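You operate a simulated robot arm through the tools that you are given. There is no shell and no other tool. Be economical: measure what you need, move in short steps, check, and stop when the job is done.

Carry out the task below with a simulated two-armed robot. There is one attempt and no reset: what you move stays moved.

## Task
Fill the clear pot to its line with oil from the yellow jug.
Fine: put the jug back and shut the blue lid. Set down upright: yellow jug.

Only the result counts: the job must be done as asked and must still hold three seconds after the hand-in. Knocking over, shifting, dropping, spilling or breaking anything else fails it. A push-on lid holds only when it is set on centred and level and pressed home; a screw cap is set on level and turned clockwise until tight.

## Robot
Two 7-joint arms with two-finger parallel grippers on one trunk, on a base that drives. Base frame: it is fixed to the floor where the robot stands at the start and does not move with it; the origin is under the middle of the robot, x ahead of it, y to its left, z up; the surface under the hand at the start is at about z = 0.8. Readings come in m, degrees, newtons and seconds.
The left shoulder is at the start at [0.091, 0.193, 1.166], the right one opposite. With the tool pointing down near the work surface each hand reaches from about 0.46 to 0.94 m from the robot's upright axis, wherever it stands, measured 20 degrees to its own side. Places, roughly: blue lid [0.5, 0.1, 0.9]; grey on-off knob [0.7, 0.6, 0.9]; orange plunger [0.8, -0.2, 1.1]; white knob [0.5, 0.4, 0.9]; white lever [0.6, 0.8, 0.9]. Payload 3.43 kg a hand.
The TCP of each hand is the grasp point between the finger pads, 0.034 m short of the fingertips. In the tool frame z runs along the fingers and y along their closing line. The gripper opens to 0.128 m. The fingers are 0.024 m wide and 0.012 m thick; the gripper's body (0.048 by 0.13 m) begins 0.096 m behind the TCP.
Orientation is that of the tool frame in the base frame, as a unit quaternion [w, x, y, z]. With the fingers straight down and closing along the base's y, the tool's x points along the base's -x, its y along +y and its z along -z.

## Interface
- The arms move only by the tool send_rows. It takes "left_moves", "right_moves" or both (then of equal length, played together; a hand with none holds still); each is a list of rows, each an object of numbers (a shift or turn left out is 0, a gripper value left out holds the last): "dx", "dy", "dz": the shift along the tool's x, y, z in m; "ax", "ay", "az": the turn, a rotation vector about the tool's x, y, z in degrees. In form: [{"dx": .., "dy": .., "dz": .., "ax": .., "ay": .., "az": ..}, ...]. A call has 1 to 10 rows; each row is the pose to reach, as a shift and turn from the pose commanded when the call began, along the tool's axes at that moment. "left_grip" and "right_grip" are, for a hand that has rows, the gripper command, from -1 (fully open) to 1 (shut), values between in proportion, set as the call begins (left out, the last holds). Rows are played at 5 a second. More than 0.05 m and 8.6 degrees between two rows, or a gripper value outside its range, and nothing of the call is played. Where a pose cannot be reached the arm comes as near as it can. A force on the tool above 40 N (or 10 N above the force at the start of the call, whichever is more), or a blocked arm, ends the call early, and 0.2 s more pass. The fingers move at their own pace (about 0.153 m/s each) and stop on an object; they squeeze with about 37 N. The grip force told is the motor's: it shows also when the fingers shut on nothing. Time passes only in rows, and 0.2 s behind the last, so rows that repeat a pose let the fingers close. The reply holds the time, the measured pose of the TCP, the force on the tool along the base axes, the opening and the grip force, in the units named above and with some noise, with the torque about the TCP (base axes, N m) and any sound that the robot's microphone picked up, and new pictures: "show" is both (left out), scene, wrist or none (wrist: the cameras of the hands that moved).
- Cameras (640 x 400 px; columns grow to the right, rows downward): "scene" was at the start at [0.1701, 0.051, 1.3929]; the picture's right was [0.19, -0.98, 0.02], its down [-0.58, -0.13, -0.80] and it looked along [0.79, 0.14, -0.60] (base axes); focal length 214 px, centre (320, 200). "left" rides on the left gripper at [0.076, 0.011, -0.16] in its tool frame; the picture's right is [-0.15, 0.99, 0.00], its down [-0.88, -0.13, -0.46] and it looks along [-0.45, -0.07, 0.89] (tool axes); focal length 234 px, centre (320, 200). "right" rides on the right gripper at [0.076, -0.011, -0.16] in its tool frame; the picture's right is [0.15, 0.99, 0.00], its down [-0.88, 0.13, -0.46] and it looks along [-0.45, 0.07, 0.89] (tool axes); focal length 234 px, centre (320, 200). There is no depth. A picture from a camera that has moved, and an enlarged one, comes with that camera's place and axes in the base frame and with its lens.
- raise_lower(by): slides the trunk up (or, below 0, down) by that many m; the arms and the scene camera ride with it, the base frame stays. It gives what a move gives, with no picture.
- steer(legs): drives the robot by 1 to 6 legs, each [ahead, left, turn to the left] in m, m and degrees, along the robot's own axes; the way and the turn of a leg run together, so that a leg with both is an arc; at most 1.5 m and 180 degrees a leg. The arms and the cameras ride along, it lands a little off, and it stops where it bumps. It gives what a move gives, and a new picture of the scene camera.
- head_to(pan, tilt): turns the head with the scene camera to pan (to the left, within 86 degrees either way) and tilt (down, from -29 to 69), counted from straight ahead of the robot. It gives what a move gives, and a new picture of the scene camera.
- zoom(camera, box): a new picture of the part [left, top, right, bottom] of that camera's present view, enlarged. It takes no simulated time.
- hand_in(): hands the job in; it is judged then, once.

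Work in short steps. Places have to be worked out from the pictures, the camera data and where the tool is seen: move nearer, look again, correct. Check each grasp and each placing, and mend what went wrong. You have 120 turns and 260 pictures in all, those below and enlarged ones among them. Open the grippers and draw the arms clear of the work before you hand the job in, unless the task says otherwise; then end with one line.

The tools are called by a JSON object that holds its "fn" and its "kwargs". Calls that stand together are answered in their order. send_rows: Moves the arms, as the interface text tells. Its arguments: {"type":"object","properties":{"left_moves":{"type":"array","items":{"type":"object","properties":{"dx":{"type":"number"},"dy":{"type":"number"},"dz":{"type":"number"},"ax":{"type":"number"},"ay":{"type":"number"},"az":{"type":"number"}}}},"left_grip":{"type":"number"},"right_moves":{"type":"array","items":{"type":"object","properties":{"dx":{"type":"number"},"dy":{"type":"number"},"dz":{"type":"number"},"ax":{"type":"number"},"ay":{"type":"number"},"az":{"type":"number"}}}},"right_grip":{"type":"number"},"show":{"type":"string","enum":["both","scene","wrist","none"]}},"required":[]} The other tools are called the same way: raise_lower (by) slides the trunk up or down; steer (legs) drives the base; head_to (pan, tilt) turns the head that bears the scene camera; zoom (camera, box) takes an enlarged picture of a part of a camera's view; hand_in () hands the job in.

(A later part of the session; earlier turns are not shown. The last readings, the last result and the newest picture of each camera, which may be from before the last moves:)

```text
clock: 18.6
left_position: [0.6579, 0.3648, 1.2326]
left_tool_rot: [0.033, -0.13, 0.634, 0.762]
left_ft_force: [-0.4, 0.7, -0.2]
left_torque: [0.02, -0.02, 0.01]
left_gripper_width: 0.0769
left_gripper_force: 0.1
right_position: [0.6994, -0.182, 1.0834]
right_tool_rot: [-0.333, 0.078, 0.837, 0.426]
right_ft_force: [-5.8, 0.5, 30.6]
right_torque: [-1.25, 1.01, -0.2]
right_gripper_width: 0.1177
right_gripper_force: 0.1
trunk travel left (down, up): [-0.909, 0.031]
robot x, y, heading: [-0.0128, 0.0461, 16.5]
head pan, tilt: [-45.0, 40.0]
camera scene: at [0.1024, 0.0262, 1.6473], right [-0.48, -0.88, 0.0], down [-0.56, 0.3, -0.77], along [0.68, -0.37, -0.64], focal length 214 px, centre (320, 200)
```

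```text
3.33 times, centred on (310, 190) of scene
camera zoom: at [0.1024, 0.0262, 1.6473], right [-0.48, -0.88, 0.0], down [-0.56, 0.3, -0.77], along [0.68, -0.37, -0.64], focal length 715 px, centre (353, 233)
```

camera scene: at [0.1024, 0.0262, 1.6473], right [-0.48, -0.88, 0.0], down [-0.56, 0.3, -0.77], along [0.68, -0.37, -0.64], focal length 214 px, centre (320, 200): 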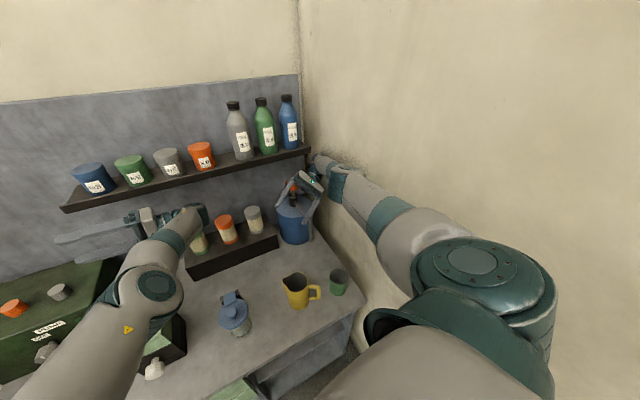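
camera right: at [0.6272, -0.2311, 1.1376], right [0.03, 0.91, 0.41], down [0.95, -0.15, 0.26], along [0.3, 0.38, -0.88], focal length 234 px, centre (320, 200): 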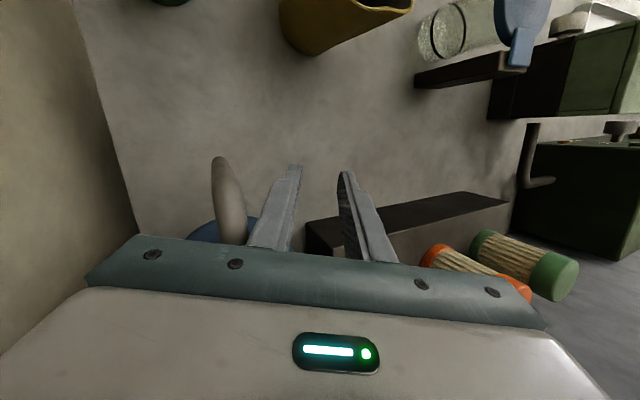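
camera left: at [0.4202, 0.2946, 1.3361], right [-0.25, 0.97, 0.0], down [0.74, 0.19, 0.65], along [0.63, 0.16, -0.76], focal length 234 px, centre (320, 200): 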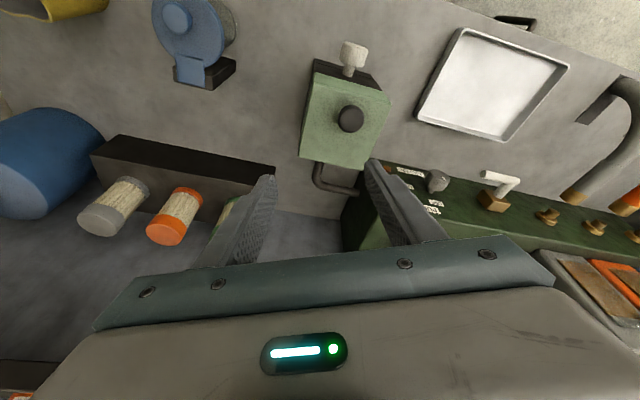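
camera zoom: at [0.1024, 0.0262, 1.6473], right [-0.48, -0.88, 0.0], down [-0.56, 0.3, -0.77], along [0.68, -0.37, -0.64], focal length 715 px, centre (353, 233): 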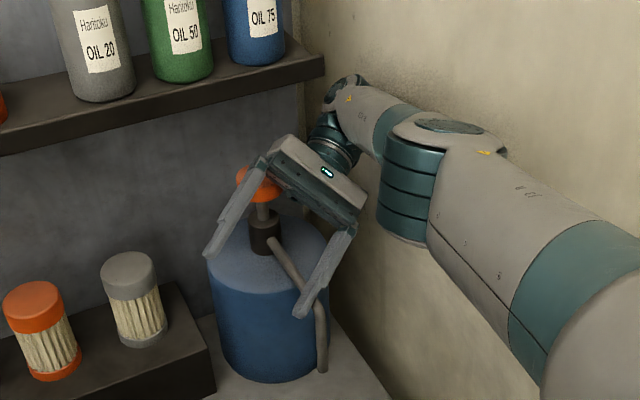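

The right hand is in front of the plunger with its fingers open. Driving the base straight back along -x, then back-left, should clear both the can and the wall.

{"fn": "steer", "kwargs": {"legs": [[-0.144, 0.042, 0], [-0.14, 0.17, 0]]}}

```text
clock: 19.4
left_position: [0.6502, 0.3659, 1.2337]
left_tool_rot: [0.034, -0.129, 0.634, 0.762]
left_ft_force: [0.3, 0.1, 0.5]
left_torque: [0.0, 0.0, 0.0]
left_gripper_width: 0.0769
left_gripper_force: 0.1
right_position: [0.6934, -0.1804, 1.087]
right_tool_rot: [-0.332, 0.077, 0.836, 0.429]
right_ft_force: [-9.7, 7.8, 13.3]
right_torque: [-0.16, 0.81, -0.63]
right_gripper_width: 0.1233
right_gripper_force: 0.1
trunk travel left (down, up): [-0.909, 0.031]
robot x, y, heading: [-0.0193, 0.0507, 16.5]
head pan, tilt: [-45.0, 40.0]
stopped in leg 1: the force on the tool passed its limit at 48 N (the readings are from after the stop); the commanded pose is now the measured one
camera scene: at [0.0942, 0.0255, 1.6469], right [-0.48, -0.88, 0.0], down [-0.56, 0.31, -0.77], along [0.68, -0.37, -0.64], focal length 214 px, centre (320, 200)
```

scene: 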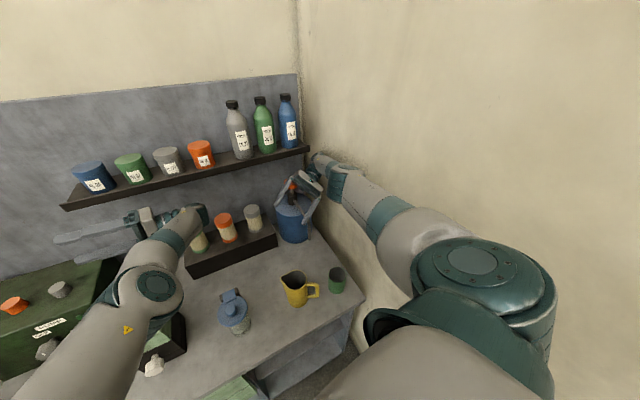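

The right lower finger rests over the lever. I'll use the last bit of trunk travel to lift it, then drive straight back.

{"fn": "raise_lower", "kwargs": {"by": 0.03}}

{"fn": "steer", "kwargs": {"legs": [[-0.144, 0.042, 0]]}}

```text
clock: 20.1
left_position: [0.6516, 0.3654, 1.2616]
left_tool_rot: [0.033, -0.129, 0.633, 0.762]
left_ft_force: [-0.2, -0.3, -0.2]
left_torque: [-0.02, 0.01, -0.06]
left_gripper_width: 0.0769
left_gripper_force: 0.0
right_position: [0.6951, -0.182, 1.1156]
right_tool_rot: [-0.332, 0.077, 0.837, 0.429]
right_ft_force: [-0.8, 1.1, 0.7]
right_torque: [-0.07, -0.05, 0.01]
right_gripper_width: 0.1278
right_gripper_force: 0.0
trunk travel left (down, up): [-0.939, 0.001]
robot x, y, heading: [-0.0252, 0.0469, 16.4]
head pan, tilt: [-45.0, 40.0]
```

```text
clock: 21.5
left_position: [0.5016, 0.3641, 1.2606]
left_tool_rot: [0.032, -0.128, 0.634, 0.762]
left_ft_force: [-0.3, 0.6, 0.2]
left_torque: [0.0, -0.01, 0.0]
left_gripper_width: 0.0768
left_gripper_force: 0.1
right_position: [0.5463, -0.1815, 1.1132]
right_tool_rot: [-0.333, 0.078, 0.836, 0.428]
right_ft_force: [-0.1, 0.7, 0.1]
right_torque: [-0.02, -0.02, 0.0]
right_gripper_width: 0.128
right_gripper_force: 0.0
trunk travel left (down, up): [-0.939, 0.001]
robot x, y, heading: [-0.1739, 0.0504, 16.6]
head pan, tilt: [-45.0, 40.0]
camera scene: at [-0.0508, 0.0247, 1.6765], right [-0.48, -0.88, 0.0], down [-0.57, 0.3, -0.77], along [0.67, -0.37, -0.64], focal length 214 px, centre (320, 200)
```

scene: 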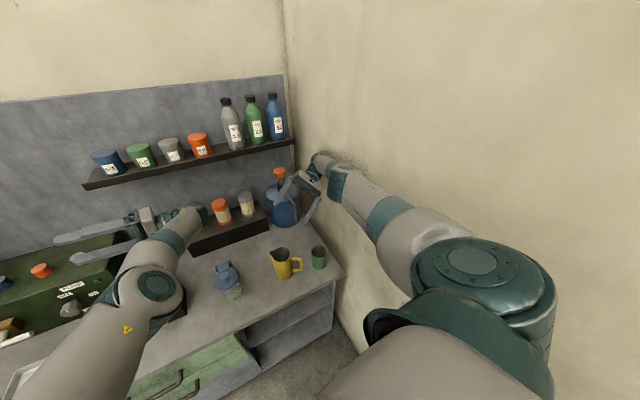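

The robot is free. I'll back further off, shift left, away from the wall, and turn right to face the pot and jug.

{"fn": "steer", "kwargs": {"legs": [[-0.2, 0.1, 0], [-0.05, 0.25, 0], [0, 0, -32]]}}

{"fn": "head_to", "kwargs": {"pan": 0, "tilt": 40}}

```text
clock: 26.0
left_position: [0.2494, 0.3309, 1.263]
left_tool_rot: [0.191, 0.005, 0.647, 0.739]
left_ft_force: [-1.4, -1.9, 0.4]
left_torque: [-0.07, 0.03, -0.06]
left_gripper_width: 0.0767
left_gripper_force: 0.1
right_position: [0.0754, -0.1503, 1.1091]
right_tool_rot: [-0.254, 0.22, 0.805, 0.49]
right_ft_force: [0.6, 0.2, 0.5]
right_torque: [-0.06, -0.01, -0.02]
right_gripper_width: 0.1281
right_gripper_force: 0.1
trunk travel left (down, up): [-0.939, 0.001]
robot x, y, heading: [-0.4925, 0.314, -7.7]
head pan, tilt: [-45.0, 40.0]
stopped in leg 3: the robot was blocked; the commanded pose is now the measured one
camera scene: at [-0.3975, 0.2455, 1.6772], right [-0.79, -0.61, 0.0], down [-0.39, 0.51, -0.77], along [0.47, -0.61, -0.64], focal length 214 px, centre (320, 200)
```

scene: 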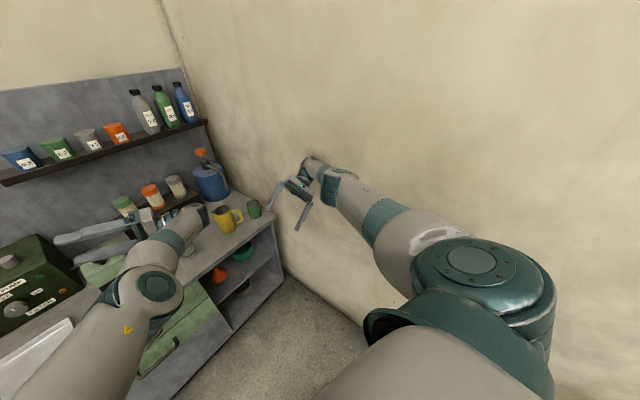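

```text
clock: 27.2
left_position: [0.2542, 0.3347, 1.2582]
left_tool_rot: [0.19, 0.007, 0.649, 0.737]
left_ft_force: [-1.1, -0.1, 0.8]
left_torque: [-0.05, 0.0, 0.0]
left_gripper_width: 0.0767
left_gripper_force: 0.1
right_position: [0.0777, -0.1511, 1.1087]
right_tool_rot: [-0.254, 0.227, 0.805, 0.487]
right_ft_force: [-0.9, 0.4, 0.0]
right_torque: [-0.03, 0.01, 0.02]
right_gripper_width: 0.1281
right_gripper_force: 0.1
trunk travel left (down, up): [-0.939, 0.001]
robot x, y, heading: [-0.4924, 0.3125, -7.6]
head pan, tilt: [0.0, 40.0]
camera scene: at [-0.3575, 0.3093, 1.6765], right [-0.13, -0.99, 0.01], down [-0.64, 0.08, -0.77], along [0.76, -0.11, -0.64], focal length 214 px, centre (320, 200)
```

scene: 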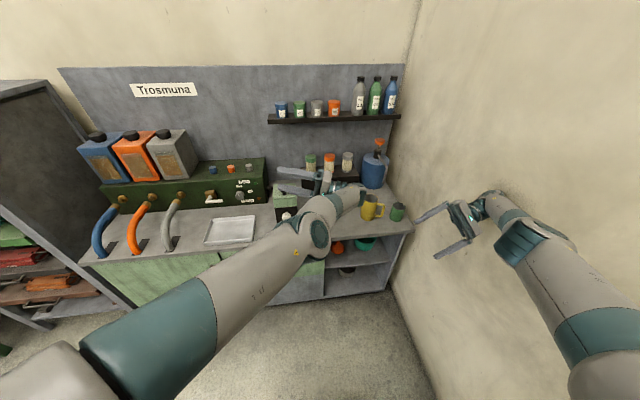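

The right wrist touched the wall during the turn. I'll step left and turn back to about heading 0 before resetting both arms' postures in open space.

{"fn": "steer", "kwargs": {"legs": [[-0.02, 0.2, 8]]}}

```text
clock: 28.8
left_position: [0.2375, 0.6212, 1.2615]
left_tool_rot: [0.141, -0.036, 0.643, 0.752]
left_ft_force: [0.2, -0.8, 0.0]
left_torque: [-0.02, 0.04, 0.03]
left_gripper_width: 0.077
left_gripper_force: 0.2
right_position: [0.1255, 0.1137, 1.1039]
right_tool_rot: [-0.284, 0.178, 0.814, 0.474]
right_ft_force: [-0.6, 0.5, 0.9]
right_torque: [0.03, 0.0, -0.01]
right_gripper_width: 0.1281
right_gripper_force: 0.1
trunk travel left (down, up): [-0.939, 0.001]
robot x, y, heading: [-0.4963, 0.5134, 0.2]
head pan, tilt: [0.0, 40.0]
camera scene: at [-0.365, 0.5115, 1.6766], right [0.0, -1.0, 0.0], down [-0.64, 0.0, -0.77], along [0.77, 0.0, -0.64], focal length 214 px, centre (320, 200)
```

scene: 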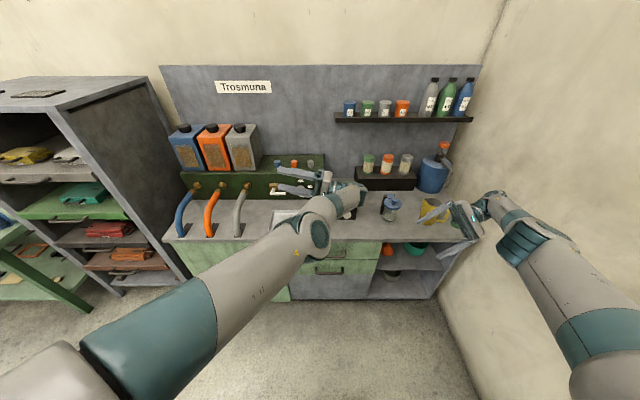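

There is open floor here. I'll rotate both hands back to pointing straight down, in front of the robot.

{"fn": "send_rows", "kwargs": {"right_moves": [{"dx": 0.013, "dy": 0.012, "dz": 0.018, "ax": 5.8, "ay": -3.5, "az": -2.2}, {"dx": 0.026, "dy": 0.024, "dz": 0.035, "ax": 11.6, "ay": -6.9, "az": -4.3}, {"dx": 0.039, "dy": 0.037, "dz": 0.053, "ax": 17.4, "ay": -10.4, "az": -6.5}, {"dx": 0.052, "dy": 0.049, "dz": 0.07, "ax": 23.2, "ay": -13.9, "az": -8.7}, {"dx": 0.066, "dy": 0.061, "dz": 0.088, "ax": 29, "ay": -17.4, "az": -10.9}, {"dx": 0.079, "dy": 0.073, "dz": 0.106, "ax": 34.7, "ay": -20.8, "az": -13}, {"dx": 0.092, "dy": 0.085, "dz": 0.123, "ax": 40.5, "ay": -24.3, "az": -15.2}, {"dx": 0.105, "dy": 0.098, "dz": 0.141, "ax": 46.3, "ay": -27.8, "az": -17.4}, {"dx": 0.118, "dy": 0.11, "dz": 0.158, "ax": 52.1, "ay": -31.2, "az": -19.5}, {"dx": 0.131, "dy": 0.122, "dz": 0.176, "ax": 57.9, "ay": -34.7, "az": -21.7}], "left_moves": [{"dx": 0.023, "ax": 8.2, "ay": 1.5, "az": 0.4}, {"dx": 0.046, "ax": 16.4, "ay": 3.1, "az": 0.8}, {"dx": 0.069, "ax": 24.5, "ay": 4.6, "az": 1.2}, {"dx": 0.092, "ax": 32.7, "ay": 6.1, "az": 1.6}, {"dx": 0.114, "ax": 40.9, "ay": 7.6, "az": 2}, {"dx": 0.137, "ax": 49.1, "ay": 9.2, "az": 2.3}, {"dx": 0.16, "ax": 57.3, "ay": 10.7, "az": 2.7}, {"dx": 0.183, "ax": 65.4, "ay": 12.2, "az": 3.1}, {"dx": 0.206, "ax": 73.6, "ay": 13.8, "az": 3.5}, {"dx": 0.229, "dy": -0.007, "ax": 81.8, "ay": 15.3, "az": 3.9}], "show": "scene"}}

```text
clock: 31.0
left_position: [0.0217, 0.6689, 1.2014]
left_tool_rot: [0.027, -0.006, 0.99, 0.137]
left_ft_force: [-0.6, 1.0, -0.3]
left_torque: [-0.08, 0.02, -0.02]
left_gripper_width: 0.0769
left_gripper_force: 0.0
left hand out of reach, approached as far as the arm can: row 1, 2
right_position: [0.0389, 0.3367, 1.2016]
right_tool_rot: [0.0, 0.0, 1.0, -0.003]
right_ft_force: [-0.5, 0.7, 0.7]
right_torque: [-0.07, 0.0, 0.0]
right_gripper_width: 0.128
right_gripper_force: 0.1
trunk travel left (down, up): [-0.939, 0.001]
robot x, y, heading: [-0.4991, 0.513, -0.1]
head pan, tilt: [0.0, 40.0]
camera scene: at [-0.3662, 0.5214, 1.6767], right [0.0, -1.0, 0.0], down [-0.64, 0.0, -0.77], along [0.77, 0.0, -0.64], focal length 214 px, centre (320, 200)
```

scene: 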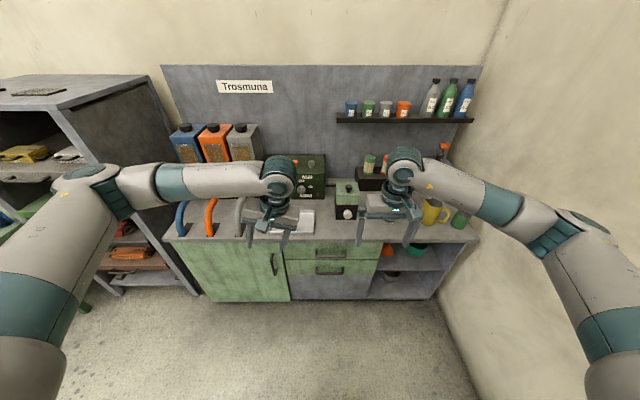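

Both arms are back to normal. I'll lower the trunk to its starting height here in the open; the hands get lifted after that.

{"fn": "raise_lower", "kwargs": {"by": -0.26}}

```text
clock: 33.6
left_position: [0.0214, 0.6655, 0.9422]
left_tool_rot: [0.026, -0.006, 0.99, 0.139]
left_ft_force: [-0.1, -0.2, -0.1]
left_torque: [0.03, 0.05, 0.0]
left_gripper_width: 0.0769
left_gripper_force: 0.0
right_position: [0.038, 0.3341, 0.9398]
right_tool_rot: [0.0, -0.001, 1.0, -0.001]
right_ft_force: [-0.1, -1.3, 0.2]
right_torque: [-0.04, 0.04, 0.0]
right_gripper_width: 0.1279
right_gripper_force: 0.0
trunk travel left (down, up): [-0.679, 0.261]
robot x, y, heading: [-0.499, 0.5156, -0.1]
head pan, tilt: [0.0, 40.0]
```

Next I'll raise both hands, straighten the left tool and yaw the right tool 73° to the left, ready for a grasp along the jug's handle-spout line.

{"fn": "send_rows", "kwargs": {"right_moves": [{"dz": -0.025, "az": -7.3}, {"dz": -0.05, "az": -14.6}, {"dz": -0.075, "az": -21.9}, {"dz": -0.1, "az": -29.2}, {"dz": -0.125, "az": -36.5}, {"dz": -0.15, "az": -43.8}, {"dz": -0.175, "az": -51.1}, {"dz": -0.2, "az": -58.4}, {"dz": -0.225, "az": -65.7}, {"dz": -0.25, "az": -73}], "left_moves": [{"dz": -0.025, "ax": 1.6, "ay": 0.3}, {"dz": -0.05, "ax": 3.2, "ay": 0.6}, {"dz": -0.075, "ax": 4.8, "ay": 0.9}, {"dz": -0.1, "ax": 6.4, "ay": 1.2}, {"dz": -0.125, "ax": 8, "ay": 1.5}, {"dz": -0.15, "ax": 9.6, "ay": 1.8}, {"dz": -0.175, "ax": 11.2, "ay": 2.1}, {"dz": -0.2, "ax": 12.8, "ay": 2.4}, {"dz": -0.225, "ax": 14.4, "ay": 2.7}, {"dz": -0.25, "ax": 16, "ay": 3, "az": 0.7}], "show": "none"}}

```text
clock: 35.8
left_position: [0.0075, 0.5959, 1.1816]
left_tool_rot: [0.001, 0.0, 1.0, -0.001]
left_ft_force: [0.4, 0.0, -0.7]
left_torque: [-0.03, -0.03, 0.0]
left_gripper_width: 0.077
left_gripper_force: 0.1
right_position: [0.0146, 0.3501, 1.1877]
right_tool_rot: [0.0, -0.595, 0.803, -0.003]
right_ft_force: [-0.5, 0.5, 0.2]
right_torque: [-0.01, -0.03, 0.02]
right_gripper_width: 0.128
right_gripper_force: 0.0
right hand out of reach, approached as far as the arm can: row 10
trunk travel left (down, up): [-0.679, 0.261]
robot x, y, heading: [-0.4975, 0.5137, -0.0]
head pan, tilt: [0.0, 40.0]
```

The right hand reached 73° of yaw at its limit. I'll test pitching it forward to 35° below horizontal, and yaw the left by 36° to line up with the lid hinge.

{"fn": "send_rows", "kwargs": {"right_moves": [{"ay": -7.9}, {"ay": -15.7}, {"ay": -23.6}, {"ay": -31.4}, {"ay": -39.3}, {"ay": -47.1}, {"ay": -55}], "left_moves": [{"dy": 0.02, "az": -5}, {"dy": 0.04, "az": -10}, {"dy": 0.06, "az": -15}, {"dy": 0.08, "az": -20}, {"dy": 0.09, "az": -25}, {"dy": 0.1, "az": -30}, {"dy": 0.1, "az": -36}], "show": "scene"}}

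```text
clock: 37.4
left_position: [0.0073, 0.6968, 1.182]
left_tool_rot: [0.001, -0.31, 0.951, 0.0]
left_ft_force: [-0.1, -0.2, -0.4]
left_torque: [0.01, 0.0, 0.0]
left_gripper_width: 0.0768
left_gripper_force: 0.0
right_position: [-0.0238, 0.333, 1.1906]
right_tool_rot: [0.337, -0.54, 0.73, 0.249]
right_ft_force: [0.5, 1.2, 0.4]
right_torque: [0.01, 0.01, 0.0]
right_gripper_width: 0.1279
right_gripper_force: 0.0
right hand out of reach, approached as far as the arm can: row 4, 5, 6, 7
trunk travel left (down, up): [-0.679, 0.261]
robot x, y, heading: [-0.4991, 0.5162, 0.2]
head pan, tilt: [0.0, 40.0]
camera scene: at [-0.3661, 0.5165, 1.4168], right [0.0, -1.0, 0.0], down [-0.64, 0.0, -0.77], along [0.77, 0.0, -0.64], focal length 214 px, centre (320, 200)
```

scene: 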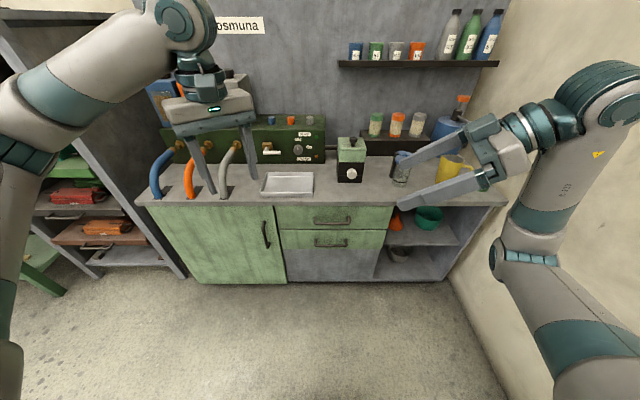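

It got to 40° of pitch. I'll check the other extreme for pouring now, with the hand further out and the tool rotated 85° past that pose.

{"fn": "send_rows", "kwargs": {"right_moves": [{"dx": -0.005, "dy": -0.014, "dz": 0.006, "ay": 8.5}, {"dx": -0.01, "dy": -0.027, "dz": 0.011, "ay": 17}, {"dx": -0.014, "dy": -0.04, "dz": 0.017, "ay": 25.5}, {"dx": -0.019, "dy": -0.054, "dz": 0.022, "ay": 34}, {"dx": -0.024, "dy": -0.068, "dz": 0.028, "ay": 42.5}, {"dx": -0.028, "dy": -0.081, "dz": 0.033, "ay": 51}, {"dx": -0.033, "dy": -0.095, "dz": 0.039, "ay": 59.5}, {"dx": -0.038, "dy": -0.108, "dz": 0.044, "ay": 68}, {"dx": -0.042, "dy": -0.122, "dz": 0.05, "ay": 76.5}, {"dx": -0.047, "dy": -0.135, "dz": 0.055, "ay": 85}], "show": "none"}}

```text
clock: 39.6
left_position: [0.0082, 0.6974, 1.181]
left_tool_rot: [0.0, -0.31, 0.951, -0.001]
left_ft_force: [0.2, -0.3, -1.5]
left_torque: [-0.05, -0.02, 0.0]
left_gripper_width: 0.0766
left_gripper_force: 0.1
right_position: [0.0108, 0.3929, 1.1348]
right_tool_rot: [-0.241, -0.561, 0.77, -0.183]
right_ft_force: [-0.2, 1.0, 0.3]
right_torque: [-0.01, -0.01, 0.01]
right_gripper_width: 0.1276
right_gripper_force: 0.1
right hand out of reach, approached as far as the arm can: row 3, 4, 5, 6, 7, 8, 9, 10
trunk travel left (down, up): [-0.679, 0.261]
robot x, y, heading: [-0.4977, 0.5099, 0.3]
head pan, tilt: [0.0, 40.0]
```

Full yaw together with pouring is at the wrist limit, so I'll use less robot yaw (about 55° to the left) and a base heading near -15°. I'll set the right hand to that orientation now.

{"fn": "send_rows", "kwargs": {"right_moves": [{"dx": 0.011, "dy": -0.003, "dz": 0.006, "ax": 0.2, "ay": -8.3, "az": 1.9}, {"dx": 0.023, "dy": -0.006, "dz": 0.013, "ax": 0.3, "ay": -16.5, "az": 3.7}, {"dx": 0.034, "dy": -0.009, "dz": 0.019, "ax": 0.5, "ay": -24.8, "az": 5.6}, {"dx": 0.046, "dy": -0.012, "dz": 0.025, "ax": 0.7, "ay": -33.1, "az": 7.5}, {"dx": 0.057, "dy": -0.015, "dz": 0.032, "ax": 0.8, "ay": -41.4, "az": 9.3}, {"dx": 0.068, "dy": -0.019, "dz": 0.038, "ax": 1, "ay": -49.6, "az": 11.2}, {"dx": 0.08, "dy": -0.022, "dz": 0.044, "ax": 1.2, "ay": -57.9, "az": 13}, {"dx": 0.091, "dy": -0.025, "dz": 0.05, "ax": 1.3, "ay": -66.2, "az": 14.9}, {"dx": 0.103, "dy": -0.028, "dz": 0.057, "ax": 1.5, "ay": -74.4, "az": 16.8}, {"dx": 0.114, "dy": -0.031, "dz": 0.063, "ax": 1.7, "ay": -82.7, "az": 18.6}], "show": "none"}}

```text
clock: 41.8
left_position: [0.0114, 0.6971, 1.1785]
left_tool_rot: [-0.002, -0.309, 0.951, 0.0]
left_ft_force: [0.2, 1.1, -0.5]
left_torque: [-0.09, 0.07, -0.01]
left_gripper_width: 0.0769
left_gripper_force: 0.1
right_position: [-0.0099, 0.2551, 1.1361]
right_tool_rot: [0.341, -0.434, 0.812, 0.191]
right_ft_force: [-0.9, -6.9, 6.1]
right_torque: [0.18, 0.1, 0.18]
right_gripper_width: 0.1279
right_gripper_force: 0.1
right hand out of reach, approached as far as the arm can: row 10
trunk travel left (down, up): [-0.679, 0.261]
robot x, y, heading: [-0.4998, 0.516, -0.2]
head pan, tilt: [0.0, 40.0]
```

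The orientation is good. I'll turn right 15° and drive to about (-0.08, 0.28) with the hands high, then look.

{"fn": "steer", "kwargs": {"legs": [[0, 0, -15], [0.467, -0.119, 0]]}}

{"fn": "head_to", "kwargs": {"pan": 0, "tilt": 50}}

{"fn": "zoom", "kwargs": {"camera": "right", "box": [0, 0, 640, 400]}}

{"fn": "zoom", "kwargs": {"camera": "left", "box": [0, 0, 640, 400]}}

```text
clock: 45.6
left_position: [0.4526, 0.3225, 1.1801]
left_tool_rot: [0.001, -0.181, 0.984, 0.0]
left_ft_force: [0.5, -0.1, 0.2]
left_torque: [0.02, 0.02, 0.01]
left_gripper_width: 0.077
left_gripper_force: 0.1
right_position: [0.3153, -0.1059, 1.1457]
right_tool_rot: [0.379, -0.316, 0.858, 0.145]
right_ft_force: [-0.1, -0.8, 0.7]
right_torque: [-0.02, 0.0, -0.05]
right_gripper_width: 0.1279
right_gripper_force: 0.1
trunk travel left (down, up): [-0.679, 0.261]
robot x, y, heading: [-0.0838, 0.2811, -14.9]
head pan, tilt: [0.0, 40.0]
camera scene: at [0.0452, 0.2453, 1.4167], right [-0.26, -0.97, 0.0], down [-0.62, 0.17, -0.77], along [0.74, -0.2, -0.64], focal length 214 px, centre (320, 200)
```

scene: 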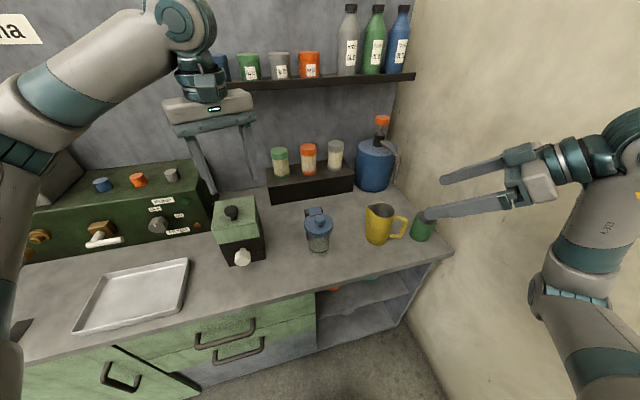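

```text
clock: 46.3
left_position: [0.4516, 0.3226, 1.1815]
left_tool_rot: [0.002, -0.182, 0.983, 0.001]
left_ft_force: [0.4, -0.4, -0.9]
left_torque: [-0.01, -0.02, -0.03]
left_gripper_width: 0.0767
left_gripper_force: 0.1
right_position: [0.3148, -0.1056, 1.1462]
right_tool_rot: [0.378, -0.317, 0.858, 0.145]
right_ft_force: [1.2, 0.3, -0.1]
right_torque: [-0.01, -0.01, 0.0]
right_gripper_width: 0.128
right_gripper_force: 0.1
trunk travel left (down, up): [-0.679, 0.261]
robot x, y, heading: [-0.0822, 0.2846, -15.1]
head pan, tilt: [0.0, 50.0]
camera scene: at [0.0377, 0.2472, 1.4025], right [-0.26, -0.97, 0.0], down [-0.74, 0.2, -0.64], along [0.62, -0.17, -0.77], focal length 214 px, centre (320, 200)
```

scene: 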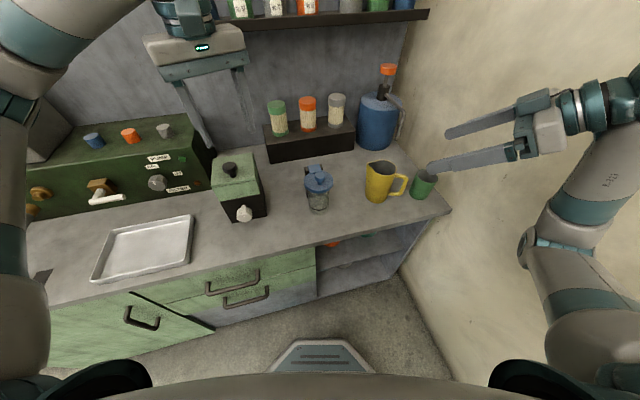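

```text
1.00 times, centred on (320, 200) of right (not enlarged: the box is as wide or as high as the picture)
camera zoom: at [0.195, -0.2269, 1.1968], right [-0.72, 0.69, -0.1], down [0.11, 0.26, 0.96], along [0.68, 0.68, -0.26], focal length 234 px, centre (320, 200)
```

zoom: 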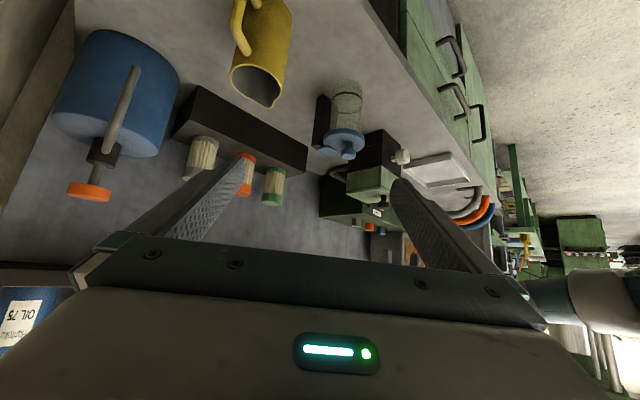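

```text
1.00 times, centred on (320, 200) of left (not enlarged: the box is as wide or as high as the picture)
camera zoom: at [0.3784, 0.3057, 1.3424], right [-0.22, 0.98, 0.0], down [0.87, 0.19, 0.46], along [0.45, 0.1, -0.89], focal length 234 px, centre (320, 200)
```

zoom: 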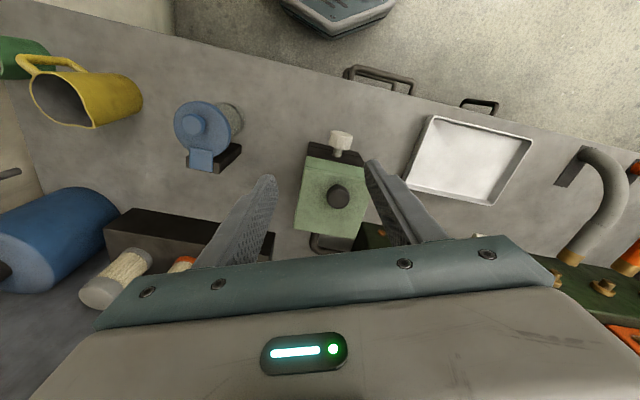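

The setup is good. I'll zoom on the pot and jug again to refine positions.

{"fn": "zoom", "kwargs": {"camera": "scene", "box": [280, 140, 360, 220]}}

{"fn": "zoom", "kwargs": {"camera": "left", "box": [160, 80, 260, 180]}}

{"fn": "zoom", "kwargs": {"camera": "scene", "box": [350, 140, 450, 220]}}

```text
5.00 times, centred on (320, 180) of scene
camera zoom: at [0.0377, 0.2472, 1.4025], right [-0.26, -0.97, 0.0], down [-0.74, 0.2, -0.64], along [0.62, -0.17, -0.77], focal length 1072 px, centre (320, 300)
```

zoom: 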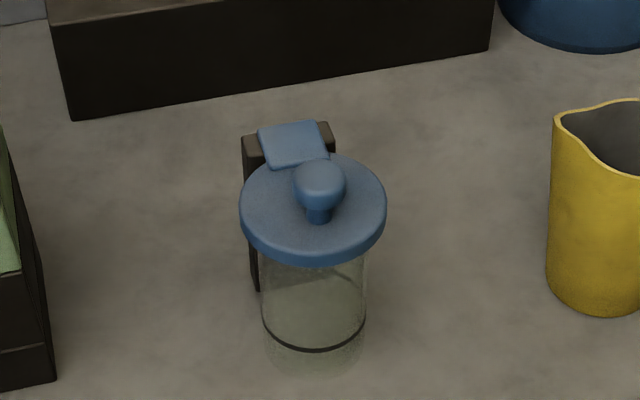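

```text
4.00 times, centred on (210, 130) of left
camera zoom: at [0.3784, 0.3057, 1.3424], right [-0.22, 0.98, 0.0], down [0.87, 0.19, 0.46], along [0.45, 0.1, -0.89], focal length 937 px, centre (760, 480)
```

zoom: 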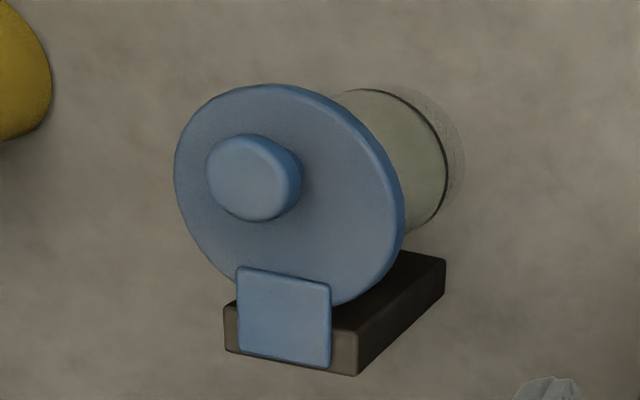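

```text
5.00 times, centred on (400, 180) of scene
camera zoom: at [0.0377, 0.2472, 1.4025], right [-0.26, -0.97, 0.0], down [-0.74, 0.2, -0.64], along [0.62, -0.17, -0.77], focal length 1072 px, centre (-80, 300)
```

zoom: 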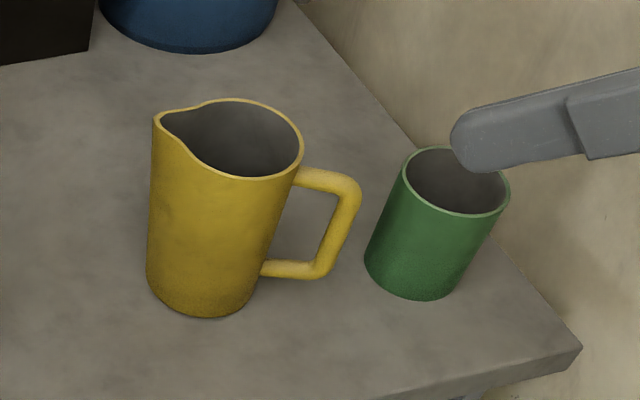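

Refined positions: the knob top is at (0.483, 0.126, 0.963), the lid top at z 0.941, and the hinge at about (0.548, 0.128, 0.937) with its axis along y. The jug centre is at (0.487, -0.089) and the cup top is only 0.885. I'll bring the left hand to a pre-grasp above the knob, pitched 30° forward with the fingers half open.

{"fn": "send_rows", "kwargs": {"left_moves": [{"dx": 0.017, "dy": -0.028, "dz": 0.019, "ax": 0.9, "ay": -4.9, "az": 3.4}, {"dx": 0.035, "dy": -0.057, "dz": 0.038, "ax": 1.8, "ay": -9.9, "az": 6.8}, {"dx": 0.052, "dy": -0.086, "dz": 0.058, "ax": 2.7, "ay": -14.8, "az": 10.2}, {"dx": 0.069, "dy": -0.114, "dz": 0.077, "ax": 3.6, "ay": -19.7, "az": 13.6}, {"dx": 0.087, "dy": -0.142, "dz": 0.096, "ax": 4.5, "ay": -24.7, "az": 17}, {"dx": 0.104, "dy": -0.171, "dz": 0.115, "ax": 5.4, "ay": -29.6, "az": 20.4}], "left_grip": -0.1}}

```text
clock: 47.7
left_position: [0.4167, 0.1242, 1.0666]
left_tool_rot: [0.259, -0.001, 0.966, 0.002]
left_ft_force: [-0.1, -0.1, -0.5]
left_torque: [0.02, -0.03, 0.0]
left_gripper_width: 0.0707
left_gripper_force: 0.0
right_position: [0.3143, -0.107, 1.1456]
right_tool_rot: [0.378, -0.316, 0.857, 0.146]
right_ft_force: [-0.3, 0.2, 0.0]
right_torque: [-0.01, -0.02, 0.01]
right_gripper_width: 0.1279
right_gripper_force: 0.2
trunk travel left (down, up): [-0.679, 0.261]
robot x, y, heading: [-0.0855, 0.2784, -15.3]
head pan, tilt: [0.0, 50.0]
camera scene: at [0.0375, 0.2452, 1.4024], right [-0.26, -0.97, 0.0], down [-0.74, 0.2, -0.64], along [0.62, -0.17, -0.77], focal length 214 px, centre (320, 200)
camera left: at [0.2712, 0.1352, 1.1679], right [0.13, 0.99, 0.08], down [0.53, -0.13, 0.83], along [0.84, -0.06, -0.54], focal length 234 px, centre (320, 200)
```

scene: 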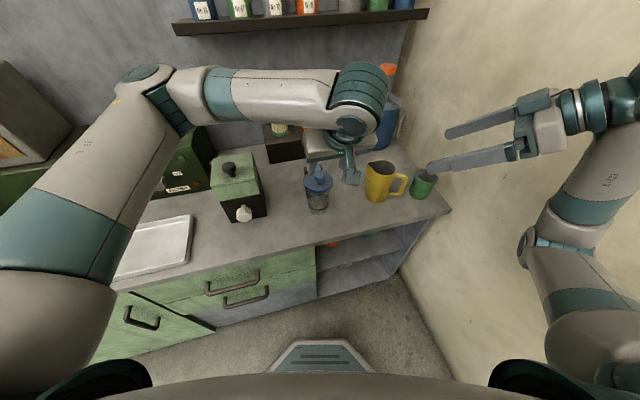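
left: 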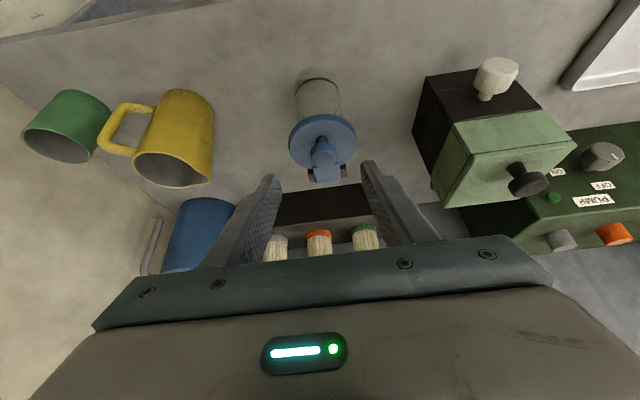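

The knob is centred between the fingers. I'll advance 0.10 m along the tool to straddle the knob.

{"fn": "send_rows", "kwargs": {"left_moves": [{"dz": 0.03, "dy": 0.001}, {"dz": 0.06, "dy": 0.002}, {"dz": 0.085, "dy": 0.003}, {"dz": 0.1, "dy": 0.003}], "show": "wrist"}}

{"fn": "zoom", "kwargs": {"camera": "scene", "box": [270, 130, 370, 230]}}

```text
clock: 48.7
left_position: [0.4672, 0.1278, 0.9797]
left_tool_rot: [0.259, 0.0, 0.966, 0.0]
left_ft_force: [0.0, 0.1, -0.2]
left_torque: [0.0, 0.0, 0.01]
left_gripper_width: 0.0701
left_gripper_force: 0.1
right_position: [0.3158, -0.1064, 1.1457]
right_tool_rot: [0.378, -0.316, 0.858, 0.145]
right_ft_force: [0.3, -0.2, -0.5]
right_torque: [0.01, 0.0, 0.0]
right_gripper_width: 0.128
right_gripper_force: 0.1
trunk travel left (down, up): [-0.679, 0.261]
robot x, y, heading: [-0.083, 0.2727, -15.0]
head pan, tilt: [0.0, 50.0]
camera left: at [0.3215, 0.1391, 1.0809], right [0.13, 0.99, 0.07], down [0.53, -0.13, 0.83], along [0.84, -0.07, -0.55], focal length 234 px, centre (320, 200)
```

left: 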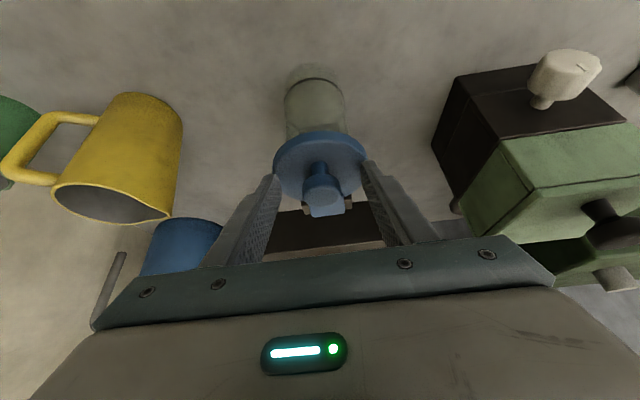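

```text
4.00 times, centred on (320, 180) of scene
camera zoom: at [0.0378, 0.2471, 1.4025], right [-0.26, -0.97, 0.0], down [-0.74, 0.2, -0.64], along [0.62, -0.17, -0.77], focal length 858 px, centre (320, 280)
```

zoom: 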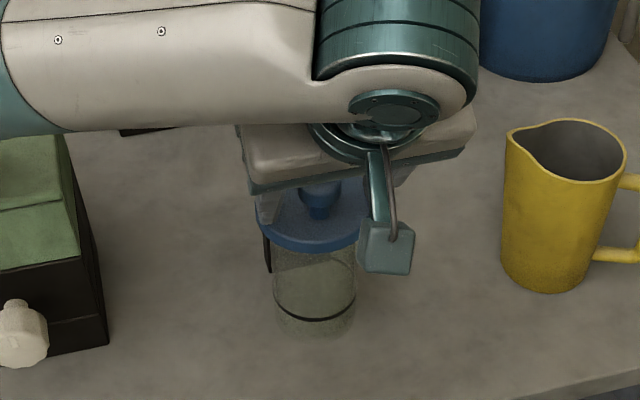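

The knob sits between the finger pads. I'll close the left gripper.

{"fn": "send_rows", "kwargs": {"left_moves": [{}, {}, {}], "left_grip": 1, "show": "wrist"}}

```text
clock: 49.5
left_position: [0.4654, 0.1272, 0.9808]
left_tool_rot: [0.259, 0.0, 0.966, 0.001]
left_ft_force: [-1.3, -0.4, 1.5]
left_torque: [0.01, -0.08, 0.0]
left_gripper_width: 0.0311
left_gripper_force: 45.3
right_position: [0.3149, -0.106, 1.1457]
right_tool_rot: [0.379, -0.317, 0.857, 0.145]
right_ft_force: [0.8, -1.0, 0.0]
right_torque: [0.01, 0.01, 0.03]
right_gripper_width: 0.1282
right_gripper_force: 0.0
trunk travel left (down, up): [-0.679, 0.261]
robot x, y, heading: [-0.0832, 0.2791, -15.0]
head pan, tilt: [0.0, 50.0]
camera left: at [0.3211, 0.1394, 1.0811], right [0.13, 0.99, 0.07], down [0.53, -0.13, 0.83], along [0.84, -0.07, -0.55], focal length 234 px, centre (320, 200)
```

left: 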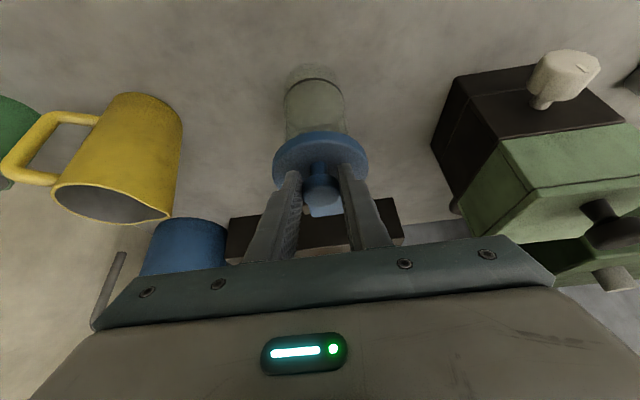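

The knob is held (31 mm, 45 N). I'll start swinging the lid up about the hinge by 24° and watch the forces.

{"fn": "send_rows", "kwargs": {"left_moves": [{"dx": -0.0058, "dz": -0.0034, "ay": 4}, {"dx": -0.0115, "dz": -0.0062, "ay": 8}, {"dx": -0.0238, "dz": -0.0106, "ay": 16}, {"dx": -0.0365, "dz": -0.0134, "ay": 24}]}}

```text
clock: 50.5
left_position: [0.489, 0.1278, 1.0131]
left_tool_rot: [0.054, 0.0, 0.999, -0.001]
left_ft_force: [-9.1, -2.5, 20.3]
left_torque: [0.0, -0.92, -0.07]
left_gripper_width: 0.0311
left_gripper_force: 44.8
right_position: [0.3115, -0.1067, 1.1478]
right_tool_rot: [0.381, -0.316, 0.857, 0.145]
right_ft_force: [0.8, -1.1, -0.6]
right_torque: [0.01, -0.03, 0.01]
right_gripper_width: 0.1282
right_gripper_force: 0.1
trunk travel left (down, up): [-0.679, 0.261]
robot x, y, heading: [-0.0889, 0.282, -14.9]
head pan, tilt: [0.0, 50.0]
camera scene: at [0.0329, 0.2474, 1.4031], right [-0.26, -0.97, 0.0], down [-0.74, 0.2, -0.65], along [0.62, -0.17, -0.76], focal length 214 px, centre (320, 200)
camera left: at [0.3971, 0.14, 1.1656], right [0.15, 0.99, 0.01], down [0.83, -0.13, 0.55], along [0.54, -0.07, -0.84], focal length 234 px, centre (320, 200)
```

scene: 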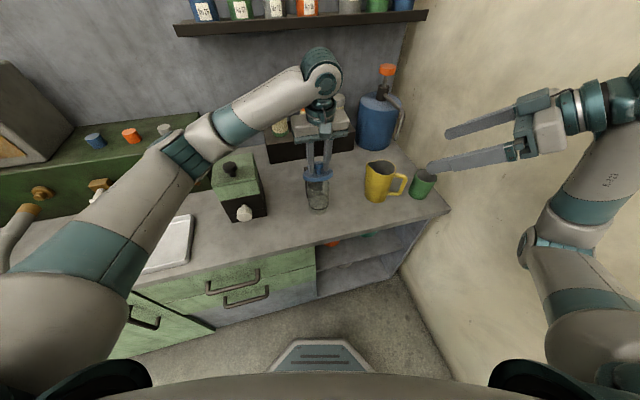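
left: 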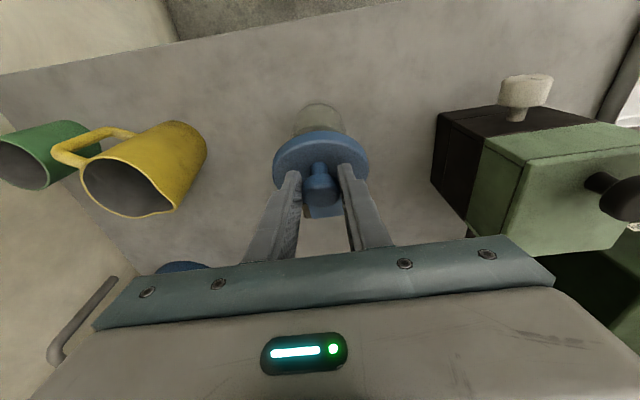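

The lid moves, with a radial pull of about 20 N, so the true hinge is slightly farther than I assumed. I'll correct the radius and swing another 40°.

{"fn": "send_rows", "kwargs": {"left_moves": [{"dx": -0.0112, "dz": -0.0092, "ay": 8}, {"dx": -0.0242, "dz": -0.0142, "ay": 16}, {"dx": -0.0379, "dz": -0.017, "ay": 24}, {"dx": -0.0517, "dz": -0.0182, "ay": 32}, {"dx": -0.0655, "dz": -0.0174, "ay": 40}]}}

```text
clock: 51.7
left_position: [0.5496, 0.1287, 1.0375]
left_tool_rot: [-0.291, 0.0, 0.957, 0.0]
left_ft_force: [-10.9, 1.6, 26.9]
left_torque: [0.08, 0.7, -0.26]
left_gripper_width: 0.031
left_gripper_force: 44.8
right_position: [0.3107, -0.1051, 1.1485]
right_tool_rot: [0.381, -0.317, 0.856, 0.144]
right_ft_force: [-0.4, -0.7, 0.3]
right_torque: [-0.01, 0.0, -0.01]
right_gripper_width: 0.1282
right_gripper_force: 0.2
trunk travel left (down, up): [-0.679, 0.261]
robot x, y, heading: [-0.0825, 0.2785, -15.2]
head pan, tilt: [0.0, 50.0]
camera scene: at [0.0321, 0.2477, 1.4029], right [-0.26, -0.97, 0.0], down [-0.74, 0.2, -0.65], along [0.62, -0.17, -0.76], focal length 214 px, centre (320, 200)
camera left: at [0.5772, 0.14, 1.2131], right [0.12, 0.99, -0.08], down [0.98, -0.13, -0.11], along [-0.12, -0.07, -0.99], focal length 234 px, centre (320, 200)
```

scene: 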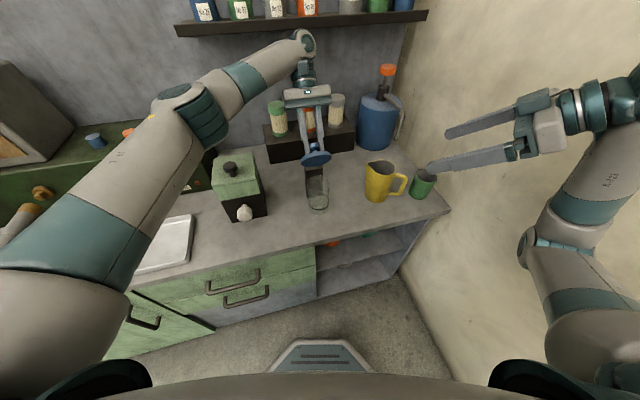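
left: 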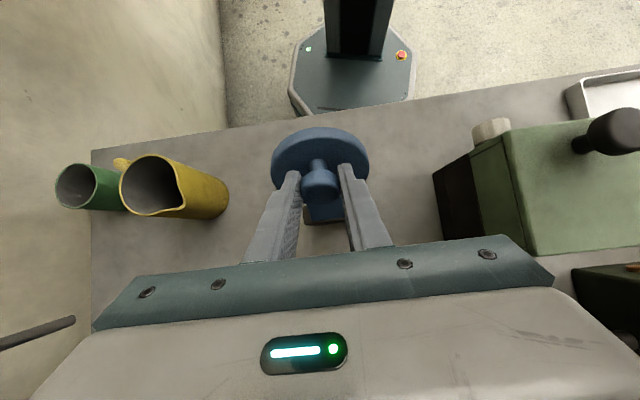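

The arc fits a hinge at (0.553, 0.9415) with radius 0.096 very well, and the lid is at 64°. I'll continue to about 94°.

{"fn": "send_rows", "kwargs": {"left_moves": [{"dx": -0.0064, "dz": -0.0072, "ay": 8}, {"dx": -0.0186, "dz": -0.0127, "ay": 16}, {"dx": -0.0315, "dz": -0.0163, "ay": 24}, {"dx": -0.0414, "dz": -0.0179, "ay": 30}]}}

```text
clock: 52.2
left_position: [0.5519, 0.1281, 1.0361]
left_tool_rot: [-0.365, 0.023, 0.931, -0.016]
left_ft_force: [10.0, -14.1, -10.5]
left_torque: [0.13, -0.95, 0.21]
left_gripper_width: 0.0311
left_gripper_force: 45.5
left hand out of reach, approached as far as the arm can: row 1, 2
right_position: [0.3157, -0.1067, 1.1457]
right_tool_rot: [0.379, -0.316, 0.858, 0.144]
right_ft_force: [-0.5, 1.1, 0.5]
right_torque: [-0.03, 0.02, -0.05]
right_gripper_width: 0.1283
right_gripper_force: 0.0
trunk travel left (down, up): [-0.679, 0.261]
robot x, y, heading: [-0.0834, 0.2804, -15.3]
head pan, tilt: [0.0, 50.0]
stopped in row 2 (left hand): the force on the tool passed its limit at 61 N (the readings are from after the stop); the commanded pose is now the measured one
camera scene: at [0.0389, 0.2471, 1.4018], right [-0.26, -0.97, 0.0], down [-0.74, 0.2, -0.64], along [0.62, -0.17, -0.77], focal length 214 px, centre (320, 200)
camera left: at [0.6061, 0.1458, 1.2044], right [0.14, 0.98, -0.14], down [0.95, -0.17, -0.26], along [-0.28, -0.1, -0.96], focal length 234 px, centre (320, 200)
```

scene: 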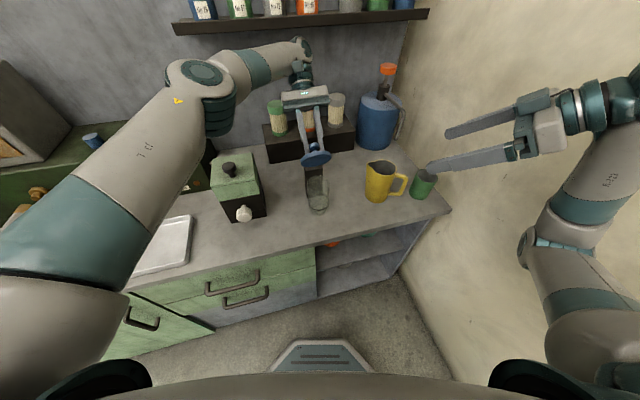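
left: 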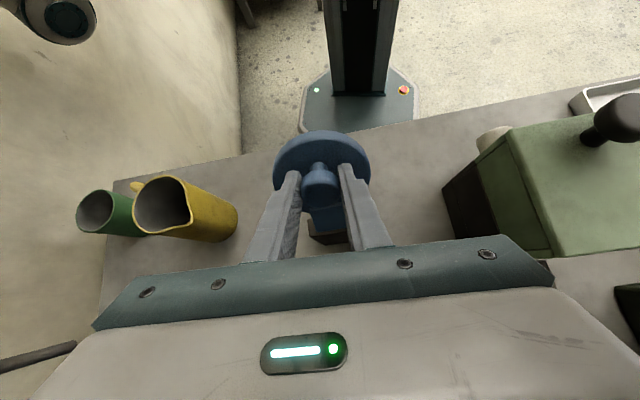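

The left wrist limit is reached with the lid at about 70°, which is open enough, so the left hand will hold it there. I'll move the right hand to a pre-grasp behind and above the jug, yaw 46° and pitch 42°.

{"fn": "send_rows", "kwargs": {"right_moves": [{"dx": 0.022, "dy": -0.022, "dz": 0.029, "ax": -0.7, "az": -0.7}, {"dx": 0.044, "dy": -0.044, "dz": 0.058, "ax": -1.5, "az": -1.4}, {"dx": 0.065, "dy": -0.066, "dz": 0.087, "ax": -2.2, "az": -2}, {"dx": 0.087, "dy": -0.088, "dz": 0.116, "ax": -3, "az": -2.7}, {"dx": 0.109, "dy": -0.11, "dz": 0.1445, "ax": -3.7, "az": -3.4}], "right_grip": -1}}

```text
clock: 53.5
left_position: [0.5516, 0.1277, 1.0348]
left_tool_rot: [-0.369, 0.025, 0.929, -0.012]
left_ft_force: [3.4, -9.9, -14.5]
left_torque: [-0.24, -0.21, 0.08]
left_gripper_width: 0.031
left_gripper_force: 45.5
right_position: [0.3396, -0.0734, 1.1174]
right_tool_rot: [0.374, -0.319, 0.857, 0.155]
right_ft_force: [-0.3, 0.1, -0.5]
right_torque: [0.01, -0.03, -0.01]
right_gripper_width: 0.1278
right_gripper_force: 0.1
right hand out of reach, approached as far as the arm can: row 1, 2, 3, 4, 5
trunk travel left (down, up): [-0.679, 0.261]
robot x, y, heading: [-0.0829, 0.2793, -15.0]
head pan, tilt: [0.0, 50.0]
camera scene: at [0.0407, 0.2453, 1.4021], right [-0.26, -0.97, 0.0], down [-0.74, 0.2, -0.64], along [0.62, -0.17, -0.77], focal length 214 px, centre (320, 200)
camera right: at [0.2219, -0.1964, 1.1678], right [-0.73, 0.68, -0.08], down [0.12, 0.25, 0.96], along [0.67, 0.69, -0.26], focal length 234 px, centre (320, 200)
```

scene: 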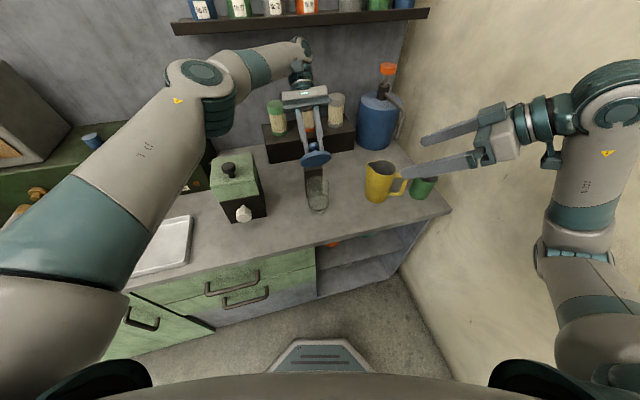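
right: 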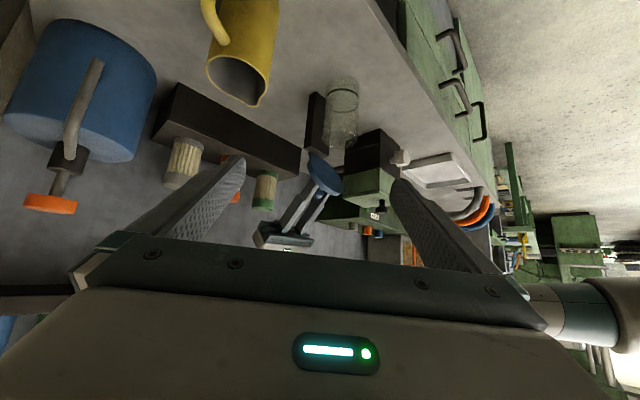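

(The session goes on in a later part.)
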